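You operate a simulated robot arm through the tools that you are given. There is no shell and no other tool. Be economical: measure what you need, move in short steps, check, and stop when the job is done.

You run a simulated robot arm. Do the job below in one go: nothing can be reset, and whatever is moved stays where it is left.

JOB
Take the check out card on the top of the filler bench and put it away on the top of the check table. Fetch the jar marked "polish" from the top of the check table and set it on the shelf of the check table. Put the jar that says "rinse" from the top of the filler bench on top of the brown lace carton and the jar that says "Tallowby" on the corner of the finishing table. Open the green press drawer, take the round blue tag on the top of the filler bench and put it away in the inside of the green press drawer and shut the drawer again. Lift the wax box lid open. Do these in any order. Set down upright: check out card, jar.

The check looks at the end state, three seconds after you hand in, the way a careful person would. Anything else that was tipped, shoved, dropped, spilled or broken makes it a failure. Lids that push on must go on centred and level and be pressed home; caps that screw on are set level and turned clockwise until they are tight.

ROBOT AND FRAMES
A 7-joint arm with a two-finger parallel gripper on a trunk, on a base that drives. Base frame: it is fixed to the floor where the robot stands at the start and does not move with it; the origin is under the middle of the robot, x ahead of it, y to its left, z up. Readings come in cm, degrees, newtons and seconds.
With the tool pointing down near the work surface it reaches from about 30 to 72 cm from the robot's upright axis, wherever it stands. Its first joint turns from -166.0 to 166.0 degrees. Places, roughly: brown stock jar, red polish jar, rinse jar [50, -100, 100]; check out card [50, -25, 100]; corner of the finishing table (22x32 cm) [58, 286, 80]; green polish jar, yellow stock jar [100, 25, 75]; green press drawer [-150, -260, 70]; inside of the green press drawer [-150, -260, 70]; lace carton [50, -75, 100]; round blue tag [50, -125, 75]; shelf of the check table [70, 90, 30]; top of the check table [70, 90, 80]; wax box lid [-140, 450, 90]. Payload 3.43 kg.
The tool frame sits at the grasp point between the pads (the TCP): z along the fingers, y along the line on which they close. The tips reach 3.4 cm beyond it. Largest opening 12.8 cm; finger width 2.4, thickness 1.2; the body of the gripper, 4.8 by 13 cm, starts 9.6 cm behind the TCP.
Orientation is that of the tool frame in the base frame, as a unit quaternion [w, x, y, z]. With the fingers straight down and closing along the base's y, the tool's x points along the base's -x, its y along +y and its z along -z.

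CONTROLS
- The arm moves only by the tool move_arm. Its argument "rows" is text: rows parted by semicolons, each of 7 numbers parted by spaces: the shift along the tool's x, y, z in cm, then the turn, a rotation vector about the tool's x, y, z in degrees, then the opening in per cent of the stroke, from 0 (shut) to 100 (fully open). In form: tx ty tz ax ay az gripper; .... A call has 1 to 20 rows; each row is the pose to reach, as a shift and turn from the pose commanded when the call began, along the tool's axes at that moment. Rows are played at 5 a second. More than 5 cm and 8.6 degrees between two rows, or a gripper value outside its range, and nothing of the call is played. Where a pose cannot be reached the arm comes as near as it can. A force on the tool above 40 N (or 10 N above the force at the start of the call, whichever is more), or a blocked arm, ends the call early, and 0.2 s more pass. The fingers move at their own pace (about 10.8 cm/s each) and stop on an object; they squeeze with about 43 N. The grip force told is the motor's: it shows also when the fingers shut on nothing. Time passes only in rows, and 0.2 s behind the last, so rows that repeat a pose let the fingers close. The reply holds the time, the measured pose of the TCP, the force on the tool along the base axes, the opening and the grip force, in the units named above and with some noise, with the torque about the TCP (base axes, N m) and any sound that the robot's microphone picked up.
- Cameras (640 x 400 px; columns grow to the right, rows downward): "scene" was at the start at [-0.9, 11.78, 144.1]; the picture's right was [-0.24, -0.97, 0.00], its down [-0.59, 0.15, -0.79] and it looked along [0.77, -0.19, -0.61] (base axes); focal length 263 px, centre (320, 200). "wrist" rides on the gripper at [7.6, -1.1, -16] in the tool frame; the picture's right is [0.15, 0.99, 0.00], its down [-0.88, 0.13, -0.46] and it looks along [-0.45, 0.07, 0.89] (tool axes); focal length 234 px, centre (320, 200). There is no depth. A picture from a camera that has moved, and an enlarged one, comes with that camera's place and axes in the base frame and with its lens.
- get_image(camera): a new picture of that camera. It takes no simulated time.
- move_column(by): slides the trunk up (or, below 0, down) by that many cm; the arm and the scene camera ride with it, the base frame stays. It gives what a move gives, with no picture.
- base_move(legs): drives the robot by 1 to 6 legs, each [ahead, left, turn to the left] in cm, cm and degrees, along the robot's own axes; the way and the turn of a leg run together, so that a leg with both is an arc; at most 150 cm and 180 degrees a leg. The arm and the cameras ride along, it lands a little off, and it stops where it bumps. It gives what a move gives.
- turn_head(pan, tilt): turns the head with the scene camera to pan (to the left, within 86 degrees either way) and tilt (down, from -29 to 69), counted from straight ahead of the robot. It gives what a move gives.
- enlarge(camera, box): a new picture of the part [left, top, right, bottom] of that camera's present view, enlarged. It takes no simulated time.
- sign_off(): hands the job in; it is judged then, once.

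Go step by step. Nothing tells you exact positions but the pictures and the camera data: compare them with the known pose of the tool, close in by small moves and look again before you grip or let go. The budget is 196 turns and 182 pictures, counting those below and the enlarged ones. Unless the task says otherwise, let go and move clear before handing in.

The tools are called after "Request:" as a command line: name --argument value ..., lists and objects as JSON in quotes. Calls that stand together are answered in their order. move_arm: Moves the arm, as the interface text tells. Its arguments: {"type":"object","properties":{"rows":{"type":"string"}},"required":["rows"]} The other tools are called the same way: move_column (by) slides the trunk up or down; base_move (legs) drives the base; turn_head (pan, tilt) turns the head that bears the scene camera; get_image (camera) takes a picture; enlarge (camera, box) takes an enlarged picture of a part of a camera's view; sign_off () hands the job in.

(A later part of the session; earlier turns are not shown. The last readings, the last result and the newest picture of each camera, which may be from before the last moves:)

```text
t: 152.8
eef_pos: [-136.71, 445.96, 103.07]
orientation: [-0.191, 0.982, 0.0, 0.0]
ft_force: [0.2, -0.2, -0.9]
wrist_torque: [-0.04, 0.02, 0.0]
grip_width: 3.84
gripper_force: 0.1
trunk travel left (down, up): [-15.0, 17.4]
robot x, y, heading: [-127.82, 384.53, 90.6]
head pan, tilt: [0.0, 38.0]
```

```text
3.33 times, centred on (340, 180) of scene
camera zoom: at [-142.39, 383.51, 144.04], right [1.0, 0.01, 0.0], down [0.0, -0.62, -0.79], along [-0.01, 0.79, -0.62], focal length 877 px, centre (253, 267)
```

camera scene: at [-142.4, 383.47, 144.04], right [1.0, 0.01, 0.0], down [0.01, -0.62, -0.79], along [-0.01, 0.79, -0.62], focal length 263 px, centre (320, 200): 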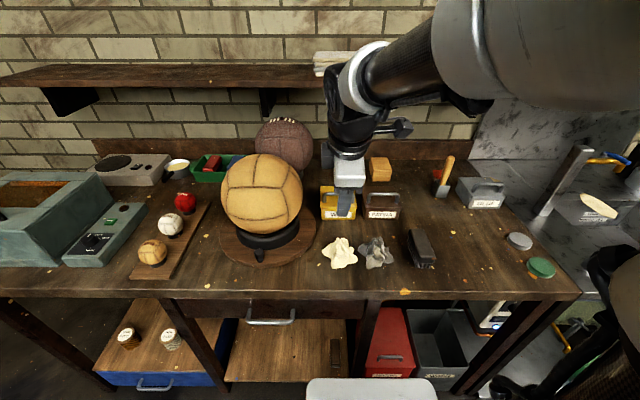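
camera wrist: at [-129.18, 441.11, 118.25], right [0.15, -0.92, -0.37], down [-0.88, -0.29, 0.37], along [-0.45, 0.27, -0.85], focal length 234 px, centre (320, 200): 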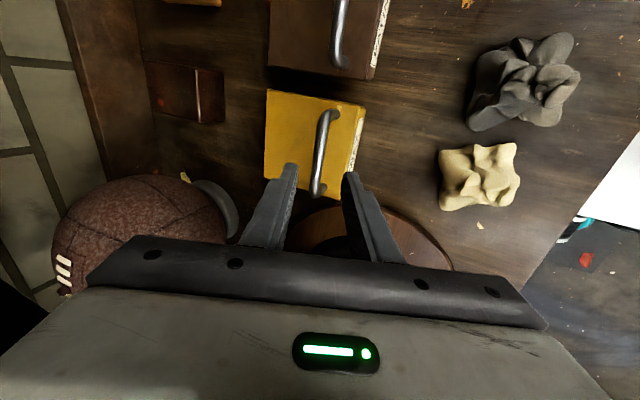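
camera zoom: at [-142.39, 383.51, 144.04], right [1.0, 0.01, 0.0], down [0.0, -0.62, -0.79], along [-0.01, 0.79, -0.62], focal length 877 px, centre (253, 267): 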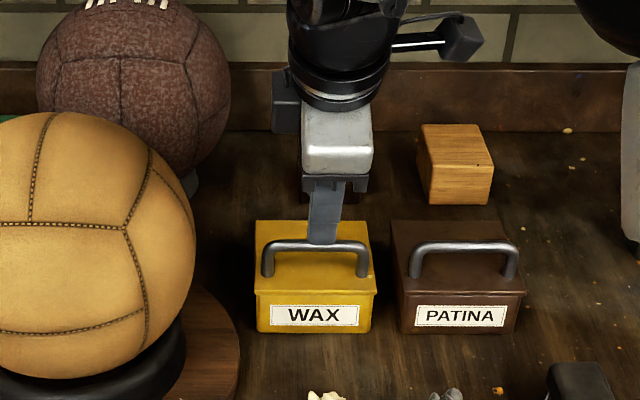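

Request:
move_arm --rows "0 0.1 3 0 0 0 30;0 0.2 6 0 0 0 30;0 0.2 7.2 0 0 0 30;0 0.2 7.2 0 0 0 30"

Request:
get_image --camera "wrist"

Request:
enlarge --camera "scene" --box '[280, 140, 400, 230]'

```text
t: 153.8
eef_pos: [-136.88, 448.62, 96.47]
orientation: [-0.191, 0.982, -0.001, 0.0]
ft_force: [-0.9, -0.1, 0.7]
wrist_torque: [-0.03, -0.01, 0.0]
grip_width: 3.83
gripper_force: 0.0
trunk travel left (down, up): [-15.0, 17.4]
robot x, y, heading: [-128.37, 384.26, 90.4]
head pan, tilt: [0.0, 38.0]
```

```text
105 pictures are left
camera wrist: at [-129.25, 443.74, 111.63], right [0.15, -0.92, -0.37], down [-0.88, -0.29, 0.37], along [-0.45, 0.27, -0.85], focal length 234 px, centre (320, 200)
```

wrist: 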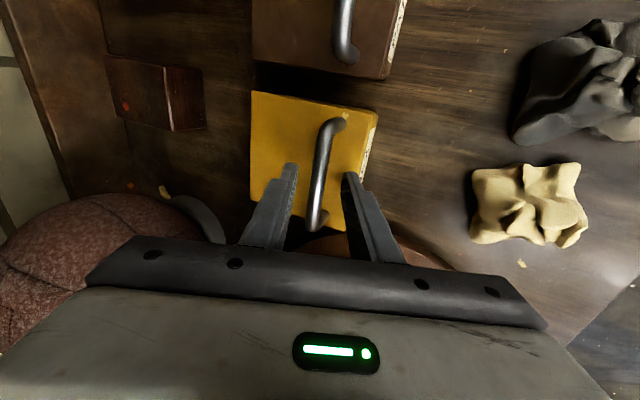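

```text
4.44 times, centred on (340, 185) of scene
camera zoom: at [-142.39, 383.48, 144.04], right [1.0, 0.01, 0.0], down [0.0, -0.62, -0.79], along [-0.01, 0.79, -0.62], focal length 1169 px, centre (231, 267)
```

zoom: 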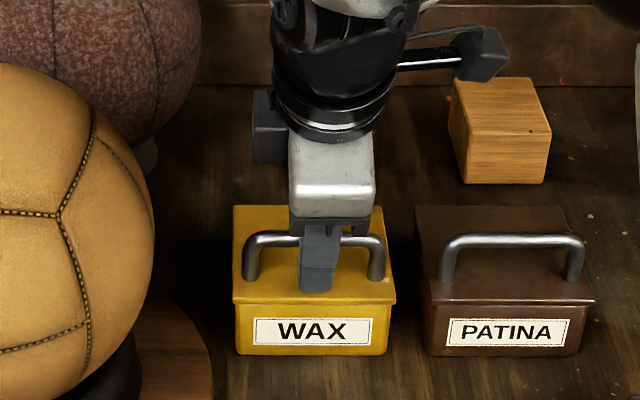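

The bar is between the fingers, so I'll close on it.

Request:
move_arm --rows "0 0 0 0 0 0 15;0 0 0 0 0 0 0;0 0 0 0 0 0 0;0 0 0 0 0 0 0"

Request:
get_image --camera "wrist"

```text
t: 154.8
eef_pos: [-136.81, 448.83, 96.53]
orientation: [-0.193, 0.981, -0.001, 0.0]
ft_force: [-0.2, 12.9, 3.6]
wrist_torque: [0.26, 0.26, -0.17]
grip_width: 1.13
gripper_force: 44.8
trunk travel left (down, up): [-15.0, 17.4]
robot x, y, heading: [-128.15, 384.39, 90.2]
head pan, tilt: [0.0, 38.0]
```

```text
103 pictures are left
camera wrist: at [-129.24, 443.84, 111.71], right [0.15, -0.92, -0.37], down [-0.88, -0.29, 0.37], along [-0.45, 0.27, -0.85], focal length 234 px, centre (320, 200)
```

wrist: 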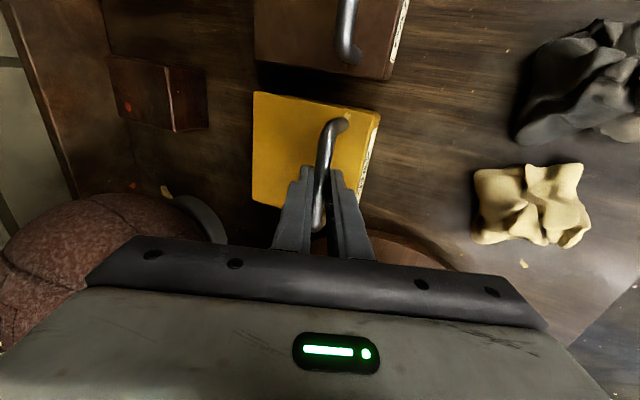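

Request:
move_arm --rows "0 -0.7 -0.58 0 0 0 0;0 -1.45 -1.11 0 0 0 0;0 -2.25 -1.55 0 0 0 0;0 -3.07 -1.95 0 0 0 0"

Request:
enlarge --camera "scene" --box '[280, 140, 400, 230]'

Request:
get_image --camera "wrist"

```text
t: 155.8
eef_pos: [-136.8, 450.6, 99.49]
orientation: [-0.192, 0.981, -0.001, 0.0]
ft_force: [-1.1, -11.3, 7.1]
wrist_torque: [-0.28, -0.33, -0.62]
grip_width: 1.13
gripper_force: 45.0
trunk travel left (down, up): [-15.0, 17.4]
robot x, y, heading: [-127.91, 384.5, 90.6]
head pan, tilt: [0.0, 38.0]
```

```text
4.44 times, centred on (340, 185) of scene
camera zoom: at [-142.39, 383.31, 144.05], right [1.0, 0.01, 0.0], down [0.0, -0.61, -0.79], along [-0.01, 0.79, -0.61], focal length 1169 px, centre (231, 267)
```

zoom: 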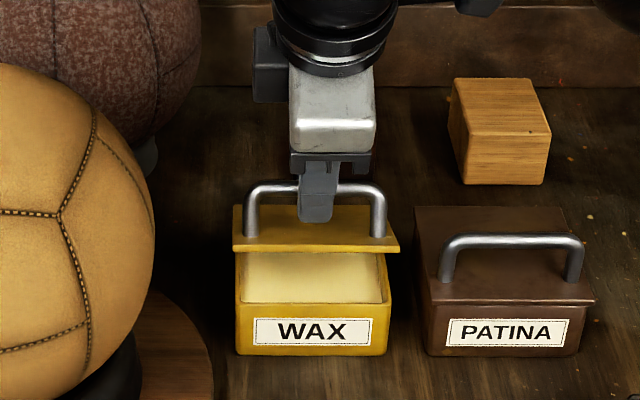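

```text
101 pictures are left
camera wrist: at [-129.25, 445.76, 114.75], right [0.14, -0.92, -0.37], down [-0.88, -0.29, 0.37], along [-0.45, 0.27, -0.85], focal length 234 px, centre (320, 200)
```

wrist: 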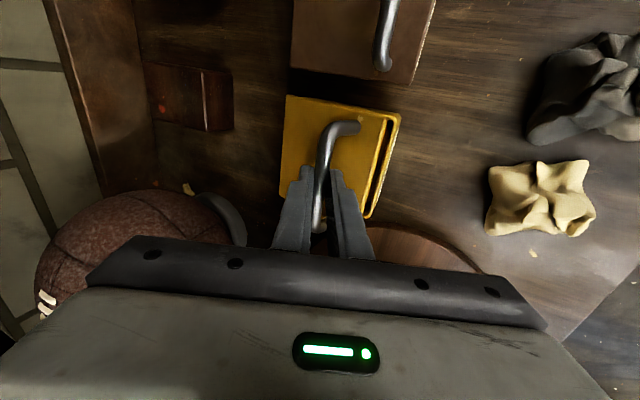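

The lid is swinging up. I'll continue along the arc.

Request:
move_arm --rows "0 -0.62 -0.46 0 0 0 0;0 -1.49 -0.76 0 0 0 0;0 -2.4 -0.97 0 0 0 0;0 -3.31 -1.11 0 0 0 0;0 -4.24 -1.17 0 0 0 0;0 -5.15 -1.14 0 0 0 0"

Request:
enlarge --camera "scene" --box '[280, 130, 400, 220]'

Request:
get_image --camera "wrist"

```text
t: 157.2
eef_pos: [-136.78, 454.94, 102.63]
orientation: [-0.191, 0.982, 0.0, 0.001]
ft_force: [-0.1, -2.8, -1.4]
wrist_torque: [-0.19, -0.05, -0.76]
grip_width: 1.16
gripper_force: 44.7
trunk travel left (down, up): [-15.0, 17.4]
robot x, y, heading: [-128.05, 384.21, 90.1]
head pan, tilt: [0.0, 38.0]
```

```text
4.44 times, centred on (340, 175) of scene
camera zoom: at [-142.39, 383.46, 144.04], right [1.0, 0.01, 0.0], down [0.0, -0.62, -0.79], along [-0.01, 0.79, -0.62], focal length 1169 px, centre (231, 311)
```

zoom: 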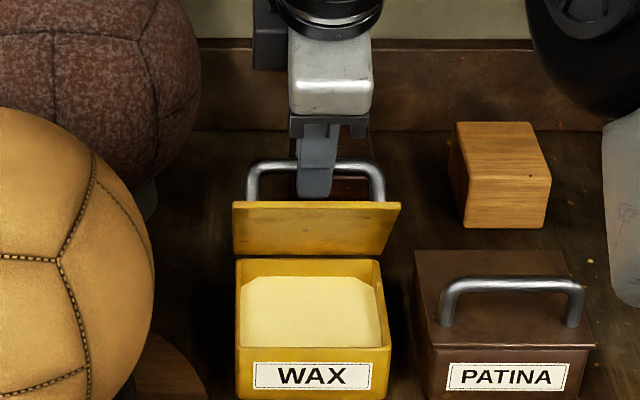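

```text
99 pictures are left
camera wrist: at [-129.25, 450.06, 117.67], right [0.15, -0.92, -0.37], down [-0.88, -0.29, 0.37], along [-0.45, 0.27, -0.85], focal length 234 px, centre (320, 200)
```

wrist: 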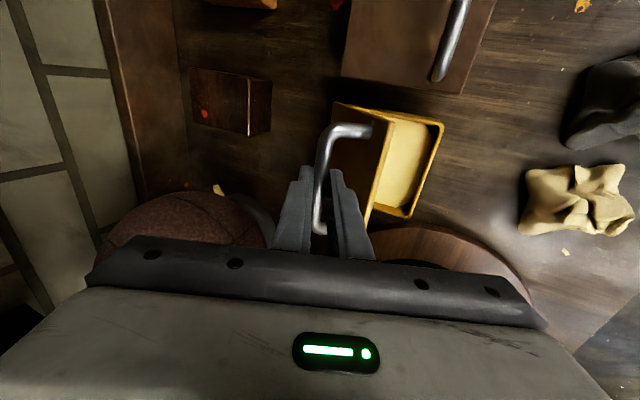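

Request:
move_arm --rows "0 -0.75 0.08 0 0 0 0;0 -1.47 0.21 0 0 0 0;0 -2.2 0.4 0 0 0 0;0 -2.89 0.62 0 0 0 0;0 -3.58 0.9 0 0 0 0;0 -4.24 1.22 0 0 0 0;0 -4.9 1.6 0 0 0 0;0 -5.49 2 0 0 0 0"

Request:
enlarge --camera "scene" --box '[280, 130, 400, 220]'

Request:
get_image --camera "wrist"

```text
t: 159.0
eef_pos: [-136.93, 460.96, 102.44]
orientation: [-0.191, 0.982, 0.0, 0.0]
ft_force: [-0.9, -1.1, -1.1]
wrist_torque: [-0.18, -0.01, -0.71]
grip_width: 1.15
gripper_force: 45.0
trunk travel left (down, up): [-15.0, 17.4]
robot x, y, heading: [-127.84, 384.21, 90.3]
head pan, tilt: [0.0, 38.0]
```

```text
4.44 times, centred on (340, 175) of scene
camera zoom: at [-142.39, 383.47, 144.04], right [1.0, 0.01, 0.0], down [0.0, -0.62, -0.79], along [-0.01, 0.79, -0.62], focal length 1169 px, centre (231, 311)
```

zoom: 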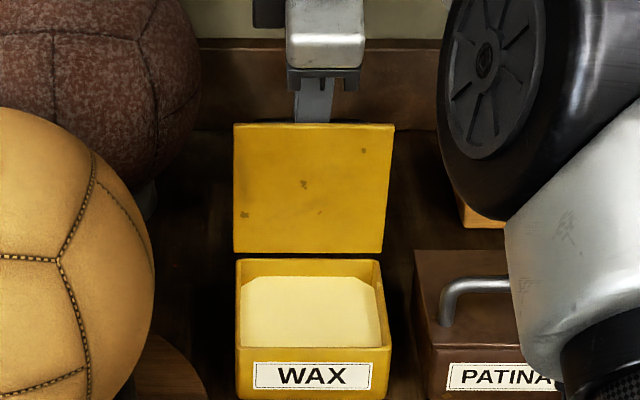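

```text
97 pictures are left
camera wrist: at [-129.25, 456.0, 117.72], right [0.15, -0.92, -0.37], down [-0.88, -0.29, 0.37], along [-0.45, 0.27, -0.85], focal length 234 px, centre (320, 200)
```

wrist: 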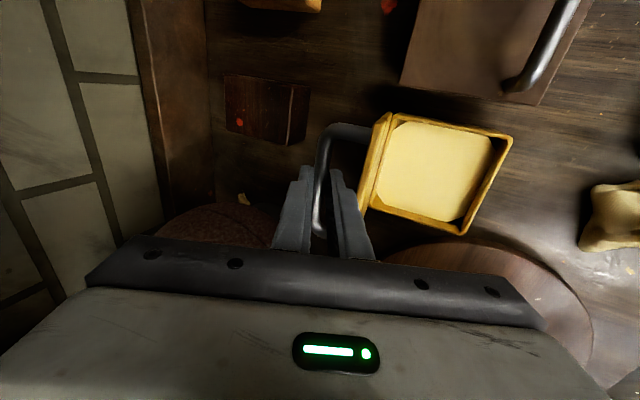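

Request:
move_arm --rows "0 -0.44 0.34 0 0 0 0;0 -0.87 0.71 0 0 0 0;0 -1.27 1.1 0 0 0 0;0 -1.65 1.49 0 0 0 0;0 -2 1.92 0 0 0 0;0 -2.35 2.35 0 0 0 0"

Request:
enlarge --camera "scene" --box '[280, 130, 400, 220]'

```text
t: 159.8
eef_pos: [-136.74, 461.46, 102.47]
orientation: [-0.184, 0.983, -0.002, 0.001]
ft_force: [2.4, -16.7, 15.1]
wrist_torque: [-2.31, 0.44, -0.15]
grip_width: 1.13
gripper_force: 45.0
trunk travel left (down, up): [-15.0, 17.4]
robot x, y, heading: [-127.94, 383.85, 90.2]
head pan, tilt: [0.0, 38.0]
stopped in row 3: the force on the tool passed its limit at 43 N (the readings are from after the stop); the commanded pose is now the measured one
```

```text
4.44 times, centred on (340, 175) of scene
camera zoom: at [-142.33, 383.1, 144.06], right [1.0, 0.01, 0.0], down [0.0, -0.61, -0.79], along [-0.01, 0.79, -0.61], focal length 1169 px, centre (231, 311)
```

zoom: 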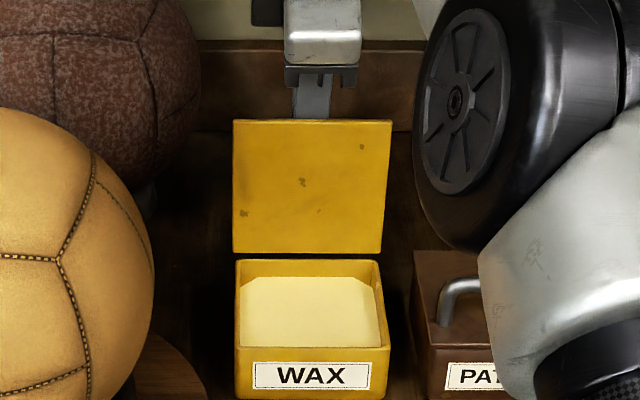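

The force limit stopped me with the lid about upright, so it may be at its stop. I'll relax, open the fingers and see whether it stays.

Request:
move_arm --rows "0 0 0 0 0 0 8;0 0 0 0 0 0 20;0 0 0 0 0 0 25;0 0 0 0 0 0 25;0 0 0 0 0 0 25"

Request:
get_image --camera "wrist"

Request:
enlarge --camera "scene" --box '[280, 130, 400, 220]'

```text
t: 161.0
eef_pos: [-136.84, 461.75, 101.92]
orientation: [-0.184, 0.983, 0.0, 0.0]
ft_force: [-0.8, -0.6, -0.8]
wrist_torque: [-0.04, 0.02, -0.01]
grip_width: 3.22
gripper_force: 0.1
trunk travel left (down, up): [-15.0, 17.4]
robot x, y, heading: [-127.89, 384.2, 90.7]
head pan, tilt: [0.0, 38.0]
```

```text
95 pictures are left
camera wrist: at [-129.31, 457.11, 117.2], right [0.15, -0.92, -0.36], down [-0.88, -0.29, 0.38], along [-0.45, 0.26, -0.85], focal length 234 px, centre (320, 200)
```

wrist: 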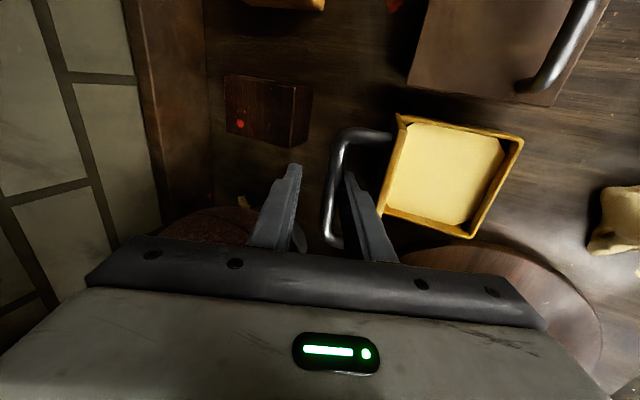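

```text
4.44 times, centred on (340, 175) of scene
camera zoom: at [-142.38, 383.43, 144.03], right [1.0, 0.01, 0.0], down [0.0, -0.62, -0.79], along [-0.01, 0.79, -0.62], focal length 1169 px, centre (231, 311)
```

zoom: 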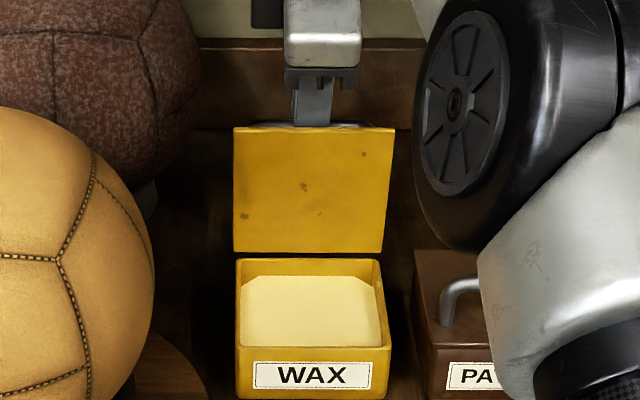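

The lid leans slightly against the front finger. I'll push the bar further back with that finger, not gripping.

Request:
move_arm --rows "0 -0.3 0.2 0 0 0 25;0 -0.6 0.4 0 0 0 25;0 -0.9 0.6 0 0 0 25;0 -1.2 0.9 0 0 0 25;0 -1.6 1.2 0 0 0 25"

Request:
get_image --camera "wrist"

Request:
enlarge --camera "scene" --box '[280, 130, 400, 220]'

```text
t: 162.2
eef_pos: [-136.77, 463.35, 101.86]
orientation: [-0.183, 0.983, -0.001, 0.001]
ft_force: [4.7, -28.5, 27.8]
wrist_torque: [-4.67, 0.08, -0.33]
grip_width: 4.23
gripper_force: 8.9
trunk travel left (down, up): [-15.0, 17.4]
robot x, y, heading: [-128.19, 383.66, 90.2]
head pan, tilt: [0.0, 38.0]
```

```text
93 pictures are left
camera wrist: at [-129.3, 458.64, 117.19], right [0.15, -0.92, -0.36], down [-0.88, -0.29, 0.38], along [-0.45, 0.26, -0.85], focal length 234 px, centre (320, 200)
```

wrist: 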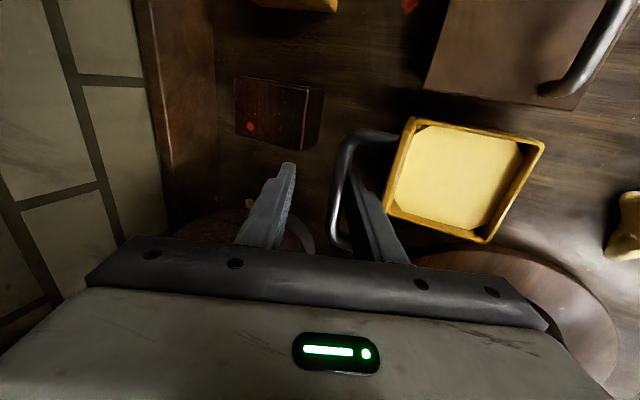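

```text
4.44 times, centred on (340, 175) of scene
camera zoom: at [-142.33, 382.95, 144.08], right [1.0, 0.01, 0.0], down [0.0, -0.61, -0.79], along [-0.01, 0.79, -0.61], focal length 1169 px, centre (231, 311)
```

zoom: 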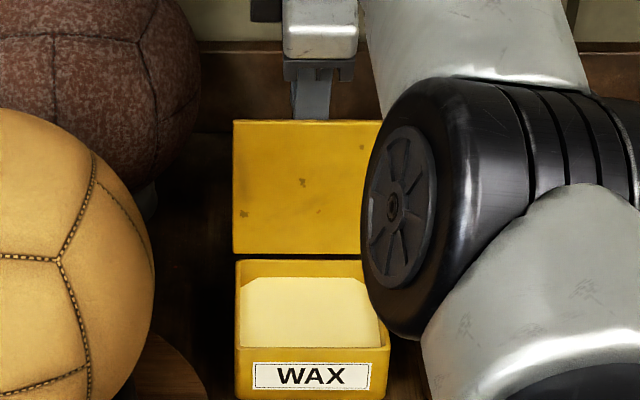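

Request:
move_arm --rows "0 0.4 -0.3 0 0 0 25;0 0.8 -0.6 0 0 0 25;0 1.3 -0.9 0 0 0 25;0 2 -1.2 0 0 0 25;0 2 -1.2 0 0 0 25"

Request:
get_image --camera "wrist"

Request:
enlarge --camera "scene" --box '[280, 130, 400, 220]'

```text
t: 163.4
eef_pos: [-136.85, 461.46, 101.68]
orientation: [-0.184, 0.983, -0.001, 0.001]
ft_force: [-0.1, -0.1, 1.0]
wrist_torque: [-0.04, 0.02, 0.0]
grip_width: 3.22
gripper_force: 0.1
trunk travel left (down, up): [-15.0, 17.4]
robot x, y, heading: [-128.2, 384.21, 90.5]
head pan, tilt: [0.0, 38.0]
```

```text
91 pictures are left
camera wrist: at [-129.24, 456.74, 117.0], right [0.15, -0.92, -0.36], down [-0.88, -0.28, 0.38], along [-0.45, 0.26, -0.85], focal length 234 px, centre (320, 200)
```

wrist: 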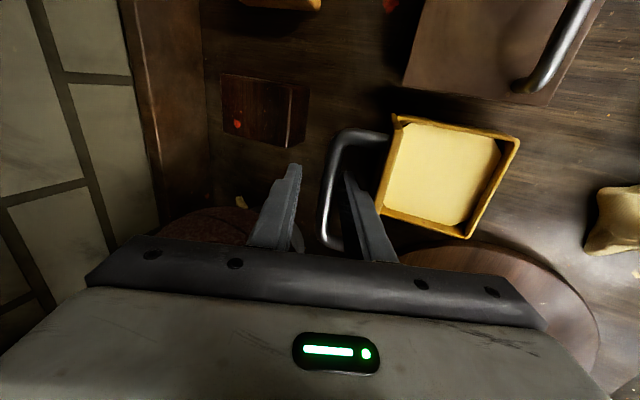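

```text
4.44 times, centred on (340, 175) of scene
camera zoom: at [-142.38, 383.42, 144.03], right [1.0, 0.01, 0.0], down [0.0, -0.62, -0.79], along [-0.01, 0.79, -0.62], focal length 1169 px, centre (231, 311)
```

zoom: 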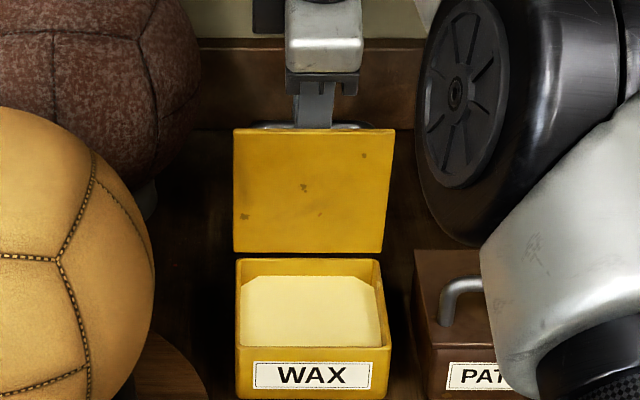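

Request:
move_arm --rows "0 0 -1.5 0 0 0 25;0 0 -3 0 0 0 25;0 0 -5 0 0 0 25;0 0 -7 0 0 0 25;0 0 -7 0 0 0 25"

Request:
get_image --camera "wrist"

Request:
enlarge --camera "scene" --box '[280, 130, 400, 220]'

```text
t: 164.6
eef_pos: [-136.82, 458.96, 108.45]
orientation: [-0.184, 0.983, -0.001, 0.0]
ft_force: [-0.9, 0.0, -0.3]
wrist_torque: [-0.01, -0.01, -0.01]
grip_width: 3.21
gripper_force: 0.0
trunk travel left (down, up): [-15.0, 17.4]
robot x, y, heading: [-128.23, 384.04, 90.5]
head pan, tilt: [0.0, 38.0]
```

```text
89 pictures are left
camera wrist: at [-129.25, 454.17, 123.69], right [0.15, -0.92, -0.36], down [-0.88, -0.29, 0.38], along [-0.45, 0.26, -0.85], focal length 234 px, centre (320, 200)
```

wrist: 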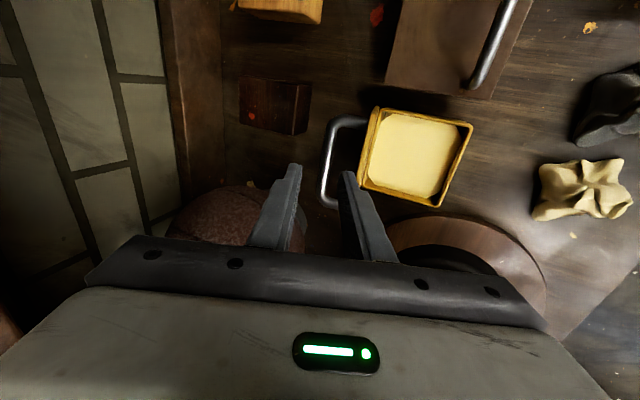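

```text
4.44 times, centred on (340, 175) of scene
camera zoom: at [-142.38, 383.41, 144.04], right [1.0, 0.01, 0.0], down [0.0, -0.62, -0.79], along [-0.01, 0.79, -0.62], focal length 1169 px, centre (231, 311)
```

zoom: 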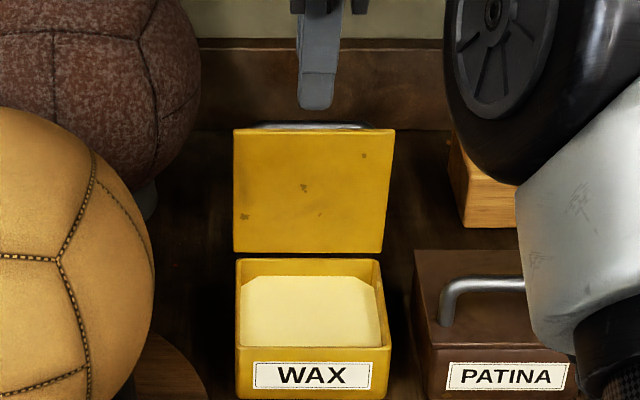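

The lid stays upright on its own. I'll withdraw up and back and level the tool.

Request:
move_arm --rows "0 -1.4 -3.7 0 0 0 25;0 -2.9 -7.4 0 0 0 25;0 0.8 -8.8 0 0 0 25;0 4.5 -10.2 0 0 0 25;0 8.2 -11.6 0 0 0 25;0 11.9 -13 -7 0 0 25;0 15.7 -14.6 -14 0 0 25;0 18 -15.5 -21.2 0 0 25;0 18 -15.5 -21.2 0 0 25"

Request:
get_image --camera "scene"

```text
t: 166.8
eef_pos: [-135.94, 444.23, 128.2]
orientation: [-0.154, 0.986, -0.038, -0.056]
ft_force: [1.9, 1.6, -0.8]
wrist_torque: [-0.11, 0.2, 0.09]
grip_width: 3.21
gripper_force: 0.0
out of reach, approached as far as the arm can: row 3, 4, 5, 6, 7, 8
trunk travel left (down, up): [-15.0, 17.4]
robot x, y, heading: [-128.09, 384.12, 90.5]
head pan, tilt: [0.0, 38.0]
stopped in row 9: the arm was blocked; the commanded pose is now the measured one
```

```text
87 pictures are left
camera scene: at [-142.09, 383.62, 144.06], right [1.0, 0.01, 0.0], down [0.0, -0.62, -0.79], along [-0.01, 0.79, -0.62], focal length 263 px, centre (320, 200)
```

scene: 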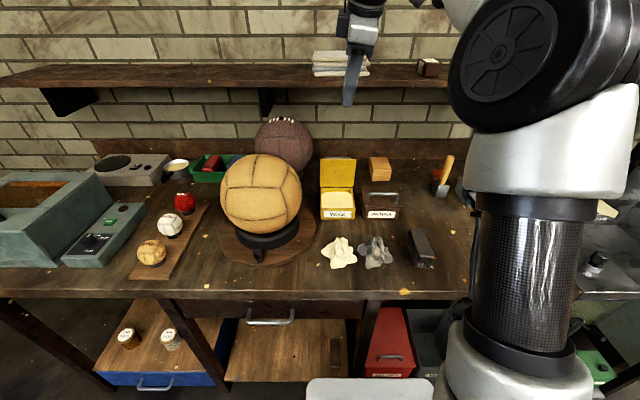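

The lid is up. The arm is near its height limit, so I'll back the base away first and then lower the arm.

Request:
base_move --legs '[[-30, 0, 0]]'

Request:
move_arm --rows "0 3 1 0 0 0 25;0 6 2 0 0 0 25;0 9 3 0 0 0 25;0 12 5 0 0 0 25;0 14 8 0 0 0 25;0 15 11 0 0 0 25;0 15 11 0 0 0 25"

Request:
enlarge --camera "scene" --box '[270, 100, 420, 220]'

```text
t: 168.8
eef_pos: [-136.22, 414.28, 128.39]
orientation: [-0.155, 0.986, -0.035, -0.057]
ft_force: [0.4, 1.0, -0.4]
wrist_torque: [0.0, 0.0, -0.01]
grip_width: 3.18
gripper_force: 0.1
trunk travel left (down, up): [-15.0, 17.4]
robot x, y, heading: [-127.5, 354.44, 90.9]
head pan, tilt: [0.0, 38.0]
```

```text
t: 170.4
eef_pos: [-138.54, 403.33, 113.51]
orientation: [-0.155, 0.986, -0.034, -0.056]
ft_force: [0.1, -0.3, 1.0]
wrist_torque: [0.01, 0.0, 0.0]
grip_width: 3.2
gripper_force: 0.0
trunk travel left (down, up): [-15.0, 17.4]
robot x, y, heading: [-127.99, 354.61, 90.4]
head pan, tilt: [0.0, 38.0]
```

```text
3.33 times, centred on (345, 160) of scene
camera zoom: at [-142.08, 353.77, 144.04], right [1.0, 0.01, 0.0], down [0.01, -0.62, -0.79], along [-0.01, 0.79, -0.62], focal length 877 px, centre (237, 333)
```

zoom: 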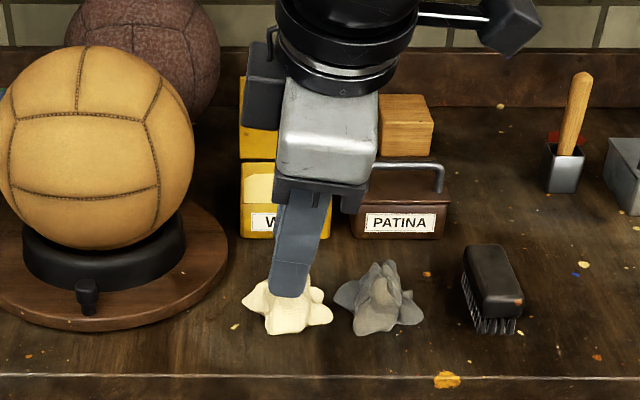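

The lid remains open. I'll level the tool, then drive around behind the check table for the green jar.

Request:
move_arm --rows "0 0 0 -6 2.1 -1.3 40;0 0 0 -12 4.2 -2.6 60;0 0 0 -17.8 6.4 -3.9 80;0 3 0 -17.8 6.4 -3.9 80"

Request:
base_move --legs '[[-8, 0, 0], [0, 0, 90], [-120, 0, 0]]'

Request:
turn_head --pan 86 --tilt 30

Request:
get_image --camera "scene"

```text
t: 171.4
eef_pos: [-138.74, 400.57, 112.57]
orientation: [0.0, 1.0, -0.001, -0.001]
ft_force: [0.6, 0.3, -1.5]
wrist_torque: [-0.04, 0.03, 0.04]
grip_width: 10.23
gripper_force: 0.0
trunk travel left (down, up): [-15.0, 17.4]
robot x, y, heading: [-127.75, 354.42, 90.5]
head pan, tilt: [0.0, 38.0]
```

```text
t: 182.1
eef_pos: [-55.0, 338.81, 112.67]
orientation: [0.001, 0.693, 0.721, -0.002]
ft_force: [-0.4, -0.6, 0.2]
wrist_torque: [-0.02, 0.01, 0.01]
grip_width: 10.25
gripper_force: 0.1
trunk travel left (down, up): [-15.0, 17.4]
robot x, y, heading: [-9.24, 351.81, -176.9]
head pan, tilt: [0.0, 38.0]
```

```text
t: 183.7
eef_pos: [-55.07, 338.98, 112.68]
orientation: [0.0, 0.692, 0.721, -0.001]
ft_force: [0.1, -0.5, -0.6]
wrist_torque: [0.01, -0.03, 0.0]
grip_width: 10.26
gripper_force: 0.0
trunk travel left (down, up): [-15.0, 17.4]
robot x, y, heading: [-9.37, 351.73, -177.2]
head pan, tilt: [85.9, 30.0]
```

```text
85 pictures are left
camera scene: at [-0.12, 329.15, 145.27], right [-1.0, 0.02, 0.0], down [0.01, 0.5, -0.87], along [-0.02, -0.87, -0.5], focal length 263 px, centre (320, 200)
```

scene: 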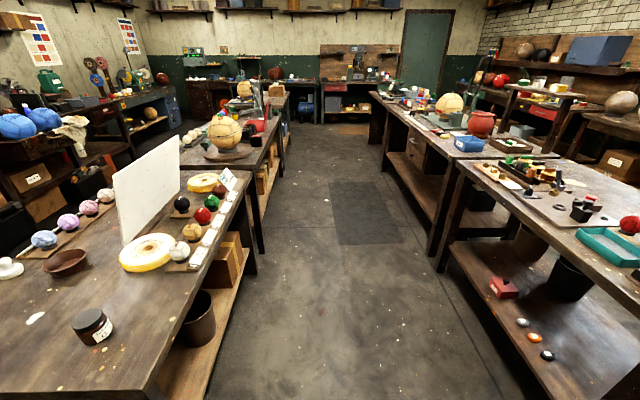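

I have a good overview: the aisle behind the tables looks wide enough. I'll continue around the end of the finishing table.

Request:
base_move --legs '[[0, 0, -2.9], [-150, 0, 0], [-20, 0, 0]]'

Request:
turn_head --pan 70 --tilt 30

Request:
get_image --camera "scene"

```text
t: 192.7
eef_pos: [112.27, 342.41, 112.56]
orientation: [0.0, 0.704, 0.71, -0.001]
ft_force: [0.3, -0.4, 0.5]
wrist_torque: [0.02, 0.02, 0.03]
grip_width: 10.25
gripper_force: 0.1
trunk travel left (down, up): [-15.0, 17.4]
robot x, y, heading: [158.15, 354.02, -178.9]
head pan, tilt: [85.9, 30.0]
```

```text
t: 193.4
eef_pos: [112.37, 342.29, 112.56]
orientation: [0.0, 0.704, 0.711, -0.001]
ft_force: [-0.6, -0.6, 0.4]
wrist_torque: [0.01, -0.01, 0.01]
grip_width: 10.2
gripper_force: 0.1
trunk travel left (down, up): [-15.0, 17.4]
robot x, y, heading: [158.55, 353.85, -178.8]
head pan, tilt: [70.0, 30.0]
```

```text
84 pictures are left
camera scene: at [164.47, 331.44, 145.28], right [-0.95, 0.32, 0.0], down [0.16, 0.47, -0.87], along [-0.28, -0.82, -0.5], focal length 263 px, centre (320, 200)
```

scene: 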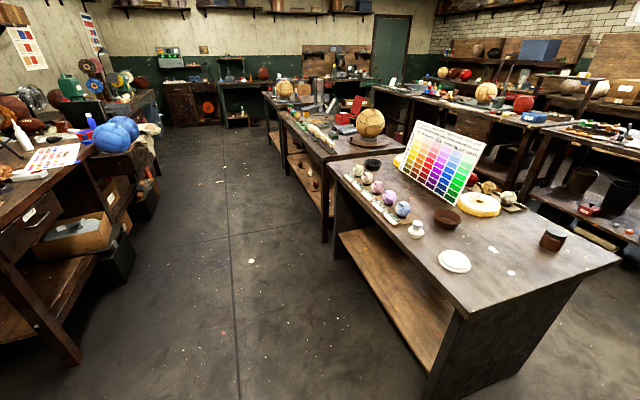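

Request:
base_move --legs '[[0, 0, -1.2], [0, 150, 0], [0, 150, 0], [0, 28, 0]]'

Request:
turn_head --pan 0 --tilt 40

Request:
get_image --camera "scene"

Request:
get_image --camera "wrist"

```text
t: 225.2
eef_pos: [114.59, 16.39, 112.6]
orientation: [0.0, 0.703, 0.711, -0.002]
ft_force: [1.1, 0.4, -0.1]
wrist_torque: [-0.01, 0.01, -0.01]
grip_width: 10.26
gripper_force: 0.1
trunk travel left (down, up): [-15.0, 17.4]
robot x, y, heading: [160.72, 28.02, -178.6]
head pan, tilt: [70.0, 30.0]
```

```text
t: 226.6
eef_pos: [114.7, 16.29, 112.44]
orientation: [0.0, 0.703, 0.711, -0.002]
ft_force: [0.4, 1.0, 0.9]
wrist_torque: [0.02, 0.02, 0.02]
grip_width: 10.23
gripper_force: 0.0
trunk travel left (down, up): [-15.0, 17.4]
robot x, y, heading: [160.68, 28.36, -178.4]
head pan, tilt: [0.0, 40.0]
```

```text
83 pictures are left
camera scene: at [161.19, 13.83, 143.74], right [-0.02, 1.0, 0.0], down [0.64, 0.02, -0.77], along [-0.77, -0.02, -0.64], focal length 263 px, centre (320, 200)
```

scene: 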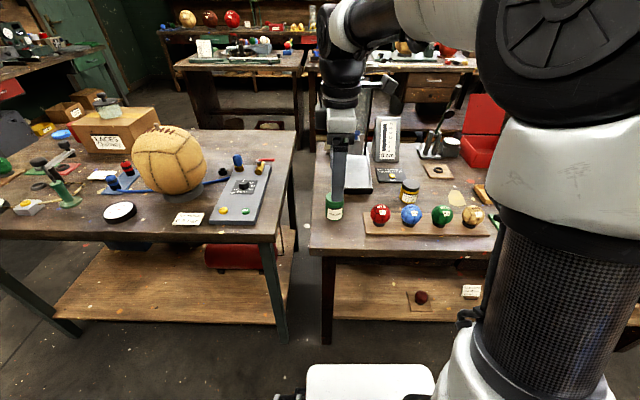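

```text
82 pictures are left
camera wrist: at [113.42, 23.99, 128.52], right [0.99, 0.16, 0.0], down [0.14, -0.88, 0.46], along [0.07, -0.45, -0.89], focal length 234 px, centre (320, 200)
```

wrist: 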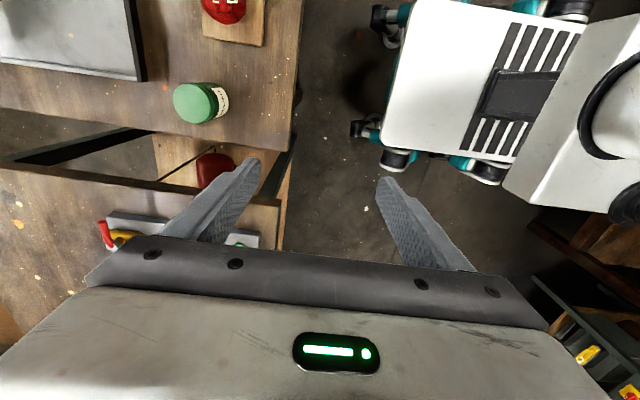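

Request:
enlarge --camera "scene" --box '[300, 160, 440, 250]'

Request:
enlarge --camera "scene" --box '[300, 240, 500, 360]'

```text
4.44 times, centred on (370, 205) of scene
camera zoom: at [161.19, 13.83, 143.74], right [-0.02, 1.0, 0.0], down [0.64, 0.02, -0.77], along [-0.77, -0.02, -0.64], focal length 1169 px, centre (98, 178)
```

zoom: 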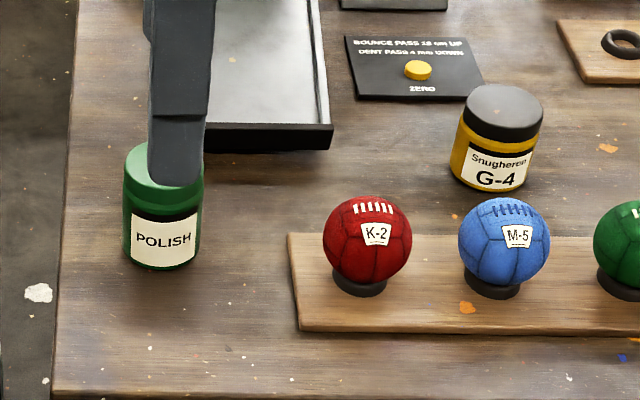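

```text
3.20 times, centred on (400, 300) of scene
camera zoom: at [161.19, 13.83, 143.74], right [-0.02, 1.0, 0.0], down [0.64, 0.02, -0.77], along [-0.77, -0.02, -0.64], focal length 842 px, centre (64, -120)
```

zoom: 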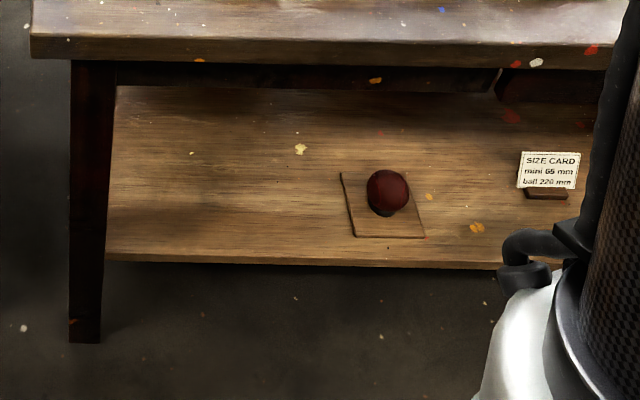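

The green jar reads POLISH and the yellow one "Snugheron". The shelf is open from this side. I'll turn the tool and pitch it forward so that it can grasp the jar and later reach under the top.

Request:
move_arm --rows "0 0 0 0 0 8.2 80;0 0 0 0 0 16.4 80;0 0 0 0 0 24.6 80;0 0 0 0 0 32.8 80;0 0 0 0 0 41 80;0 0 0 0 0 49.2 80;0 0 0 0 0 57.4 80;0 0 0 0 0 65.6 80;0 0 0 0 0 73.8 80;0 0 0 0 0 82 80;0 0 0 0 0 90.4 80;0 0 0 0 0 90.4 80"

Request:
move_arm --rows "0 0 0 0 -8 0 80;0 0 0 0 -16 0 80;0 0 0 0 -24 0 80;0 0 0 0 -32 0 80;0 0 0 0 -40 0 80;0 0 0 0 -48 0 80;0 0 0 0 -48 0 80"

Request:
get_image --camera "wrist"

Request:
get_image --camera "scene"

```text
t: 229.2
eef_pos: [114.56, 16.41, 112.58]
orientation: [0.0, 1.0, 0.001, -0.001]
ft_force: [-0.2, -0.7, 0.6]
wrist_torque: [-0.04, 0.04, -0.01]
grip_width: 10.24
gripper_force: 0.1
trunk travel left (down, up): [-15.0, 17.4]
robot x, y, heading: [160.44, 27.83, -178.5]
head pan, tilt: [0.0, 40.0]
```

```text
t: 230.8
eef_pos: [114.59, 16.61, 112.27]
orientation: [0.001, 0.915, 0.0, -0.404]
ft_force: [-0.7, -0.6, 1.6]
wrist_torque: [-0.03, -0.01, 0.01]
grip_width: 10.24
gripper_force: 0.0
trunk travel left (down, up): [-15.0, 17.4]
robot x, y, heading: [160.87, 28.08, -178.6]
head pan, tilt: [0.0, 40.0]
```

```text
79 pictures are left
camera wrist: at [131.46, 17.72, 117.34], right [0.1, -0.99, -0.11], down [-0.26, -0.13, 0.96], along [-0.96, -0.07, -0.27], focal length 234 px, centre (320, 200)
```

wrist: 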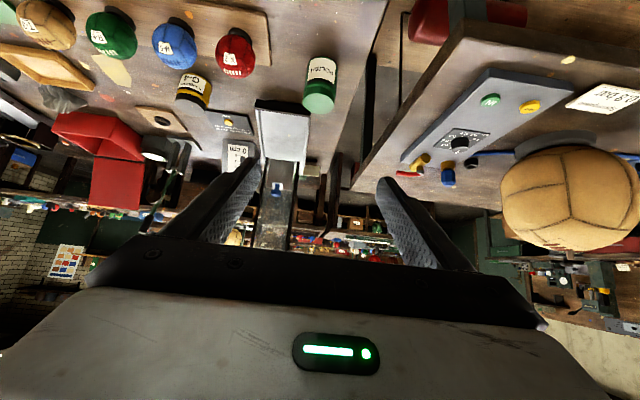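

```text
78 pictures are left
camera scene: at [161.36, 13.08, 143.48], right [-0.11, 0.99, 0.0], down [0.66, 0.08, -0.75], along [-0.74, -0.08, -0.67], focal length 263 px, centre (320, 200)
```

scene: 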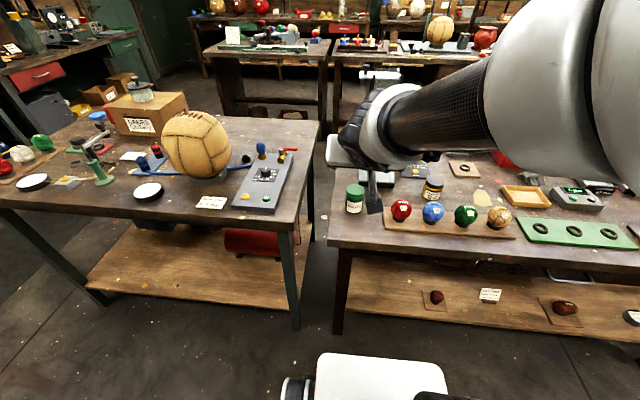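

The green jar is near (93.7, 17.3). I'll approach it along the tilted tool axis and stop about 10 cm short.

Request:
move_arm --rows "1 -0.1 4 0 0 0 80;2.2 -0.2 8 0 0 0 80;3.5 -0.4 12.5 0 0 0 80;4.8 -0.5 17 0 0 0 80;6 -0.6 21 0 0 0 80;6.9 -0.7 24.3 0 0 0 80;6.9 -0.7 24.3 0 0 0 80"

Request:
get_image --camera "wrist"

Request:
get_image --camera "scene"

```text
t: 232.4
eef_pos: [101.21, 16.85, 91.02]
orientation: [0.002, 0.914, 0.002, -0.407]
ft_force: [-1.2, 0.5, -0.2]
wrist_torque: [0.01, -0.02, -0.01]
grip_width: 10.24
gripper_force: 0.0
trunk travel left (down, up): [-15.0, 17.4]
robot x, y, heading: [160.65, 27.97, -178.4]
head pan, tilt: [0.0, 40.0]
```

```text
77 pictures are left
camera wrist: at [118.09, 18.22, 96.12], right [0.1, -0.99, -0.11], down [-0.25, -0.13, 0.96], along [-0.96, -0.07, -0.26], focal length 234 px, centre (320, 200)
```

wrist: 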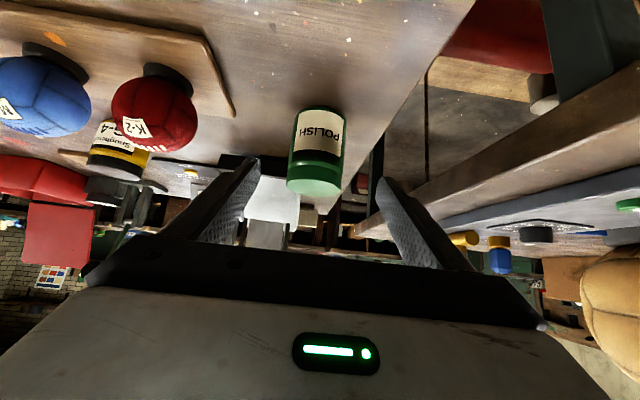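

```text
76 pictures are left
camera scene: at [161.18, 13.84, 143.74], right [-0.02, 1.0, 0.0], down [0.64, 0.02, -0.77], along [-0.77, -0.02, -0.64], focal length 263 px, centre (320, 200)
```

scene: 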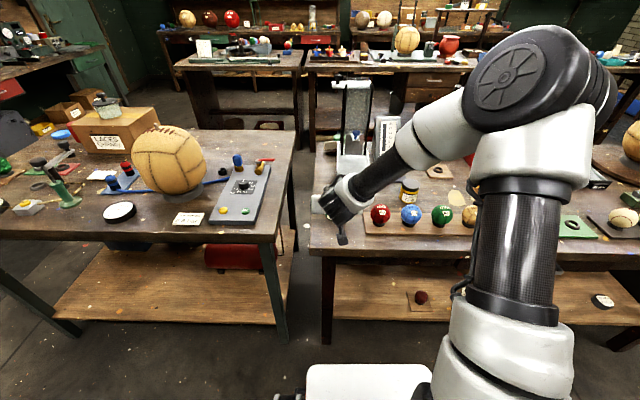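

Request:
move_arm --rows "0 -0.1 3.5 0 0 0 80;-0.1 -0.1 7 0 0 0 80;-0.2 -0.2 10.3 0 0 0 80;-0.2 -0.2 10.3 0 0 0 50;-0.2 -0.2 10.3 0 0 0 20;-0.2 -0.2 10.3 0 0 0 20;-0.2 -0.2 10.3 0 0 0 20;-0.2 -0.2 10.3 0 0 0 20"

Request:
get_image --camera "wrist"

```text
t: 234.2
eef_pos: [93.34, 17.11, 84.42]
orientation: [0.002, 0.914, 0.003, -0.407]
ft_force: [-0.4, 0.5, 0.0]
wrist_torque: [0.08, 0.06, 0.0]
grip_width: 6.07
gripper_force: 42.4
trunk travel left (down, up): [-15.0, 17.4]
robot x, y, heading: [160.72, 28.18, -178.6]
head pan, tilt: [0.0, 40.0]
```

```text
75 pictures are left
camera wrist: at [110.17, 18.33, 89.41], right [0.1, -0.99, -0.11], down [-0.25, -0.13, 0.96], along [-0.96, -0.07, -0.26], focal length 234 px, centre (320, 200)
```

wrist: 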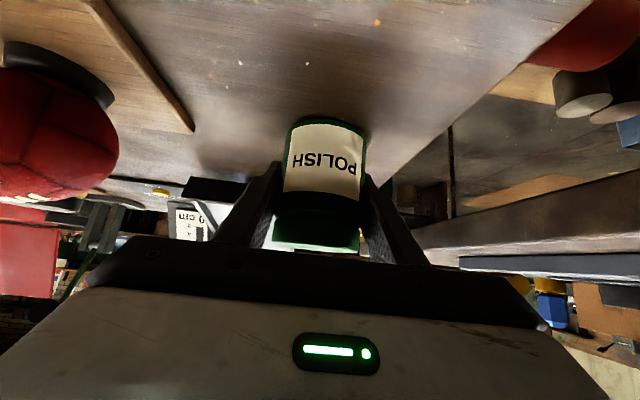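

Gripped at 6.07 cm. I'll lift straight up slowly, then back away from the table.

Request:
move_arm --rows "-0.4 0 -0.35 0 0 0 20;-0.8 0 -0.7 0 0 0 20;-1.5 0 -1.35 0 0 0 20;-2.2 0 -2 0 0 0 20;-3.4 0 -3 0 0 0 20;-4.5 0 -4 0 0 0 20;-6 0 -5.4 0 0 0 20;-7.5 0 -6.7 0 0 0 20;-8.9 0 -8 0 0 0 20;-8.9 0 -8 0 0 0 20"

Request:
get_image --camera "wrist"

Request:
enlarge --camera "scene" --box '[280, 140, 420, 250]'

```text
t: 236.4
eef_pos: [93.57, 17.15, 96.45]
orientation: [0.002, 0.913, 0.003, -0.407]
ft_force: [-0.8, -0.3, -2.7]
wrist_torque: [0.0, 0.03, -0.03]
grip_width: 6.09
gripper_force: 43.5
trunk travel left (down, up): [-15.0, 17.4]
robot x, y, heading: [160.98, 27.73, -179.0]
head pan, tilt: [0.0, 40.0]
```

```text
74 pictures are left
camera wrist: at [110.36, 18.45, 101.46], right [0.1, -0.99, -0.11], down [-0.25, -0.13, 0.96], along [-0.96, -0.07, -0.26], focal length 234 px, centre (320, 200)
```

wrist: 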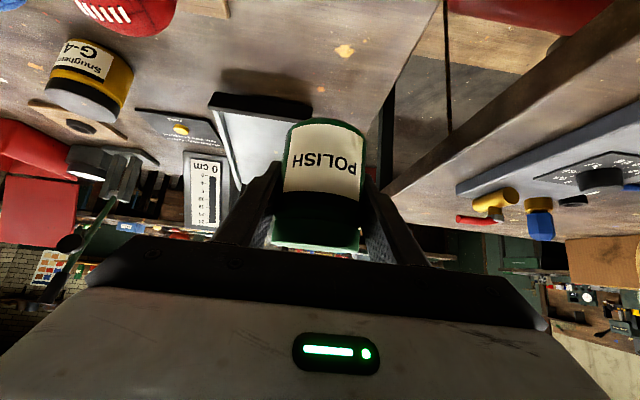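

```text
3.64 times, centred on (350, 195) of scene
camera zoom: at [161.18, 13.83, 143.74], right [-0.02, 1.0, 0.0], down [0.64, 0.02, -0.77], along [-0.77, -0.02, -0.64], focal length 957 px, centre (211, 218)
```

zoom: 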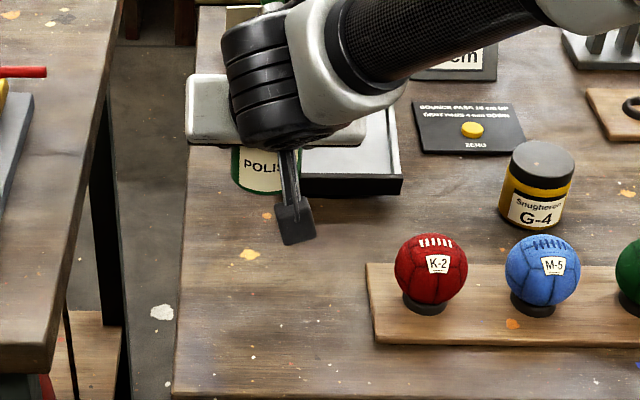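

The polish jar is held. I'll back away from the table and shift sideways to line up with the free shelf area near y 35.

Request:
base_move --legs '[[-34, 0, -1.2], [0, -18, 0]]'

Request:
move_column --by -15

Request:
get_image --camera "scene"

```text
t: 240.6
eef_pos: [126.76, 36.83, 96.44]
orientation: [-0.002, 0.914, -0.005, -0.406]
ft_force: [-0.3, -0.2, -2.8]
wrist_torque: [-0.01, 0.02, 0.02]
grip_width: 6.07
gripper_force: 42.4
trunk travel left (down, up): [-15.0, 17.4]
robot x, y, heading: [193.74, 46.67, -179.4]
head pan, tilt: [0.0, 40.0]
```

```text
t: 242.3
eef_pos: [126.7, 36.92, 81.44]
orientation: [-0.002, 0.913, -0.005, -0.407]
ft_force: [1.0, 1.1, -2.7]
wrist_torque: [0.01, 0.01, 0.02]
grip_width: 6.1
gripper_force: 43.1
trunk travel left (down, up): [0.0, 32.4]
robot x, y, heading: [194.36, 46.42, -179.3]
head pan, tilt: [0.0, 40.0]
```

```text
72 pictures are left
camera scene: at [194.31, 32.41, 128.75], right [-0.01, 1.0, 0.0], down [0.64, 0.01, -0.77], along [-0.77, -0.01, -0.64], focal length 263 px, centre (320, 200)
```

scene: 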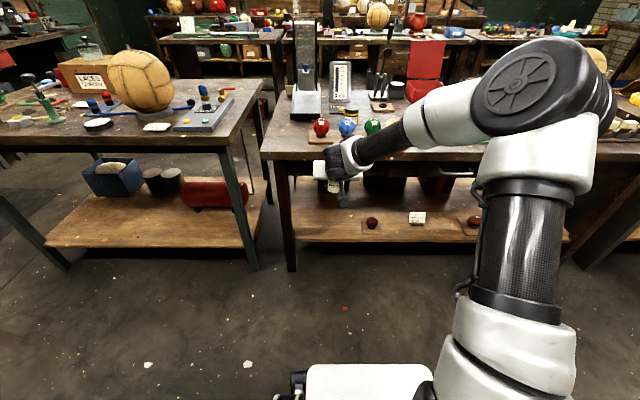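

I estimate the shelf at z 25–30, with its back edge at x 104. I'll lower the jar outside the table before going in.

Request:
move_arm --rows "2.9 0 2.6 0 0 0 20;5.8 0 5.2 0 0 0 20;8.7 0 7.8 0 0 0 20;11.6 0 10.4 0 0 0 20;14.5 0 13 0 0 0 20;17.4 0 15.6 0 0 0 20;20.3 0 18.2 0 0 0 20;23.2 0 20.8 0 0 0 20;26.1 0 23.4 0 0 0 20;29 0 26 0 0 0 20;29 0 26 0 0 0 20"

Request:
get_image --camera "scene"

Request:
get_image --camera "wrist"

```text
t: 244.7
eef_pos: [126.89, 36.8, 42.43]
orientation: [-0.002, 0.914, -0.005, -0.407]
ft_force: [0.2, 0.3, -2.8]
wrist_torque: [0.01, 0.01, -0.01]
grip_width: 6.1
gripper_force: 43.1
trunk travel left (down, up): [0.0, 32.4]
robot x, y, heading: [193.88, 46.48, -179.5]
head pan, tilt: [0.0, 40.0]
```

```text
71 pictures are left
camera scene: at [194.32, 32.41, 128.74], right [-0.01, 1.0, 0.0], down [0.64, 0.01, -0.77], along [-0.77, -0.01, -0.64], focal length 263 px, centre (320, 200)
```

scene: 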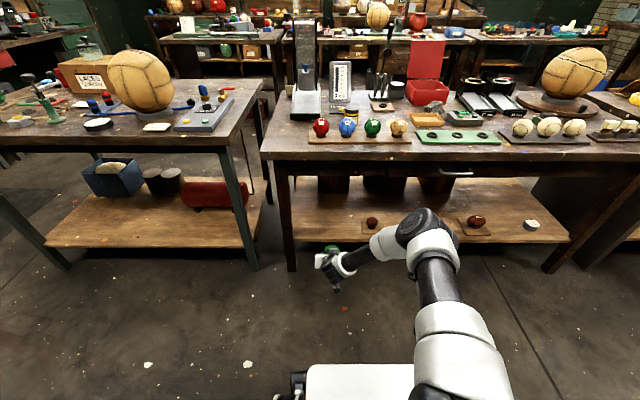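

```text
70 pictures are left
camera wrist: at [143.86, 37.82, 47.52], right [0.09, -0.99, -0.11], down [-0.25, -0.13, 0.96], along [-0.96, -0.06, -0.26], focal length 234 px, centre (320, 200)
```

wrist: 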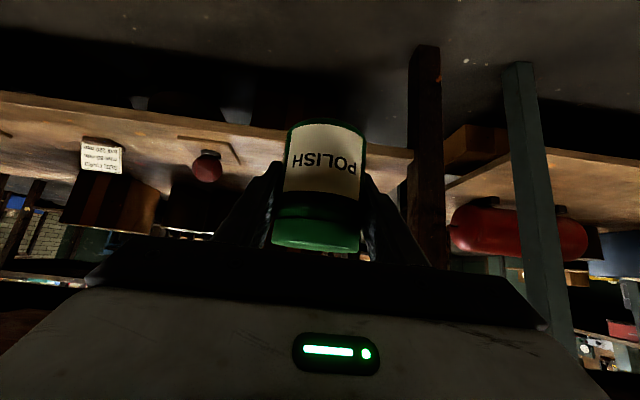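

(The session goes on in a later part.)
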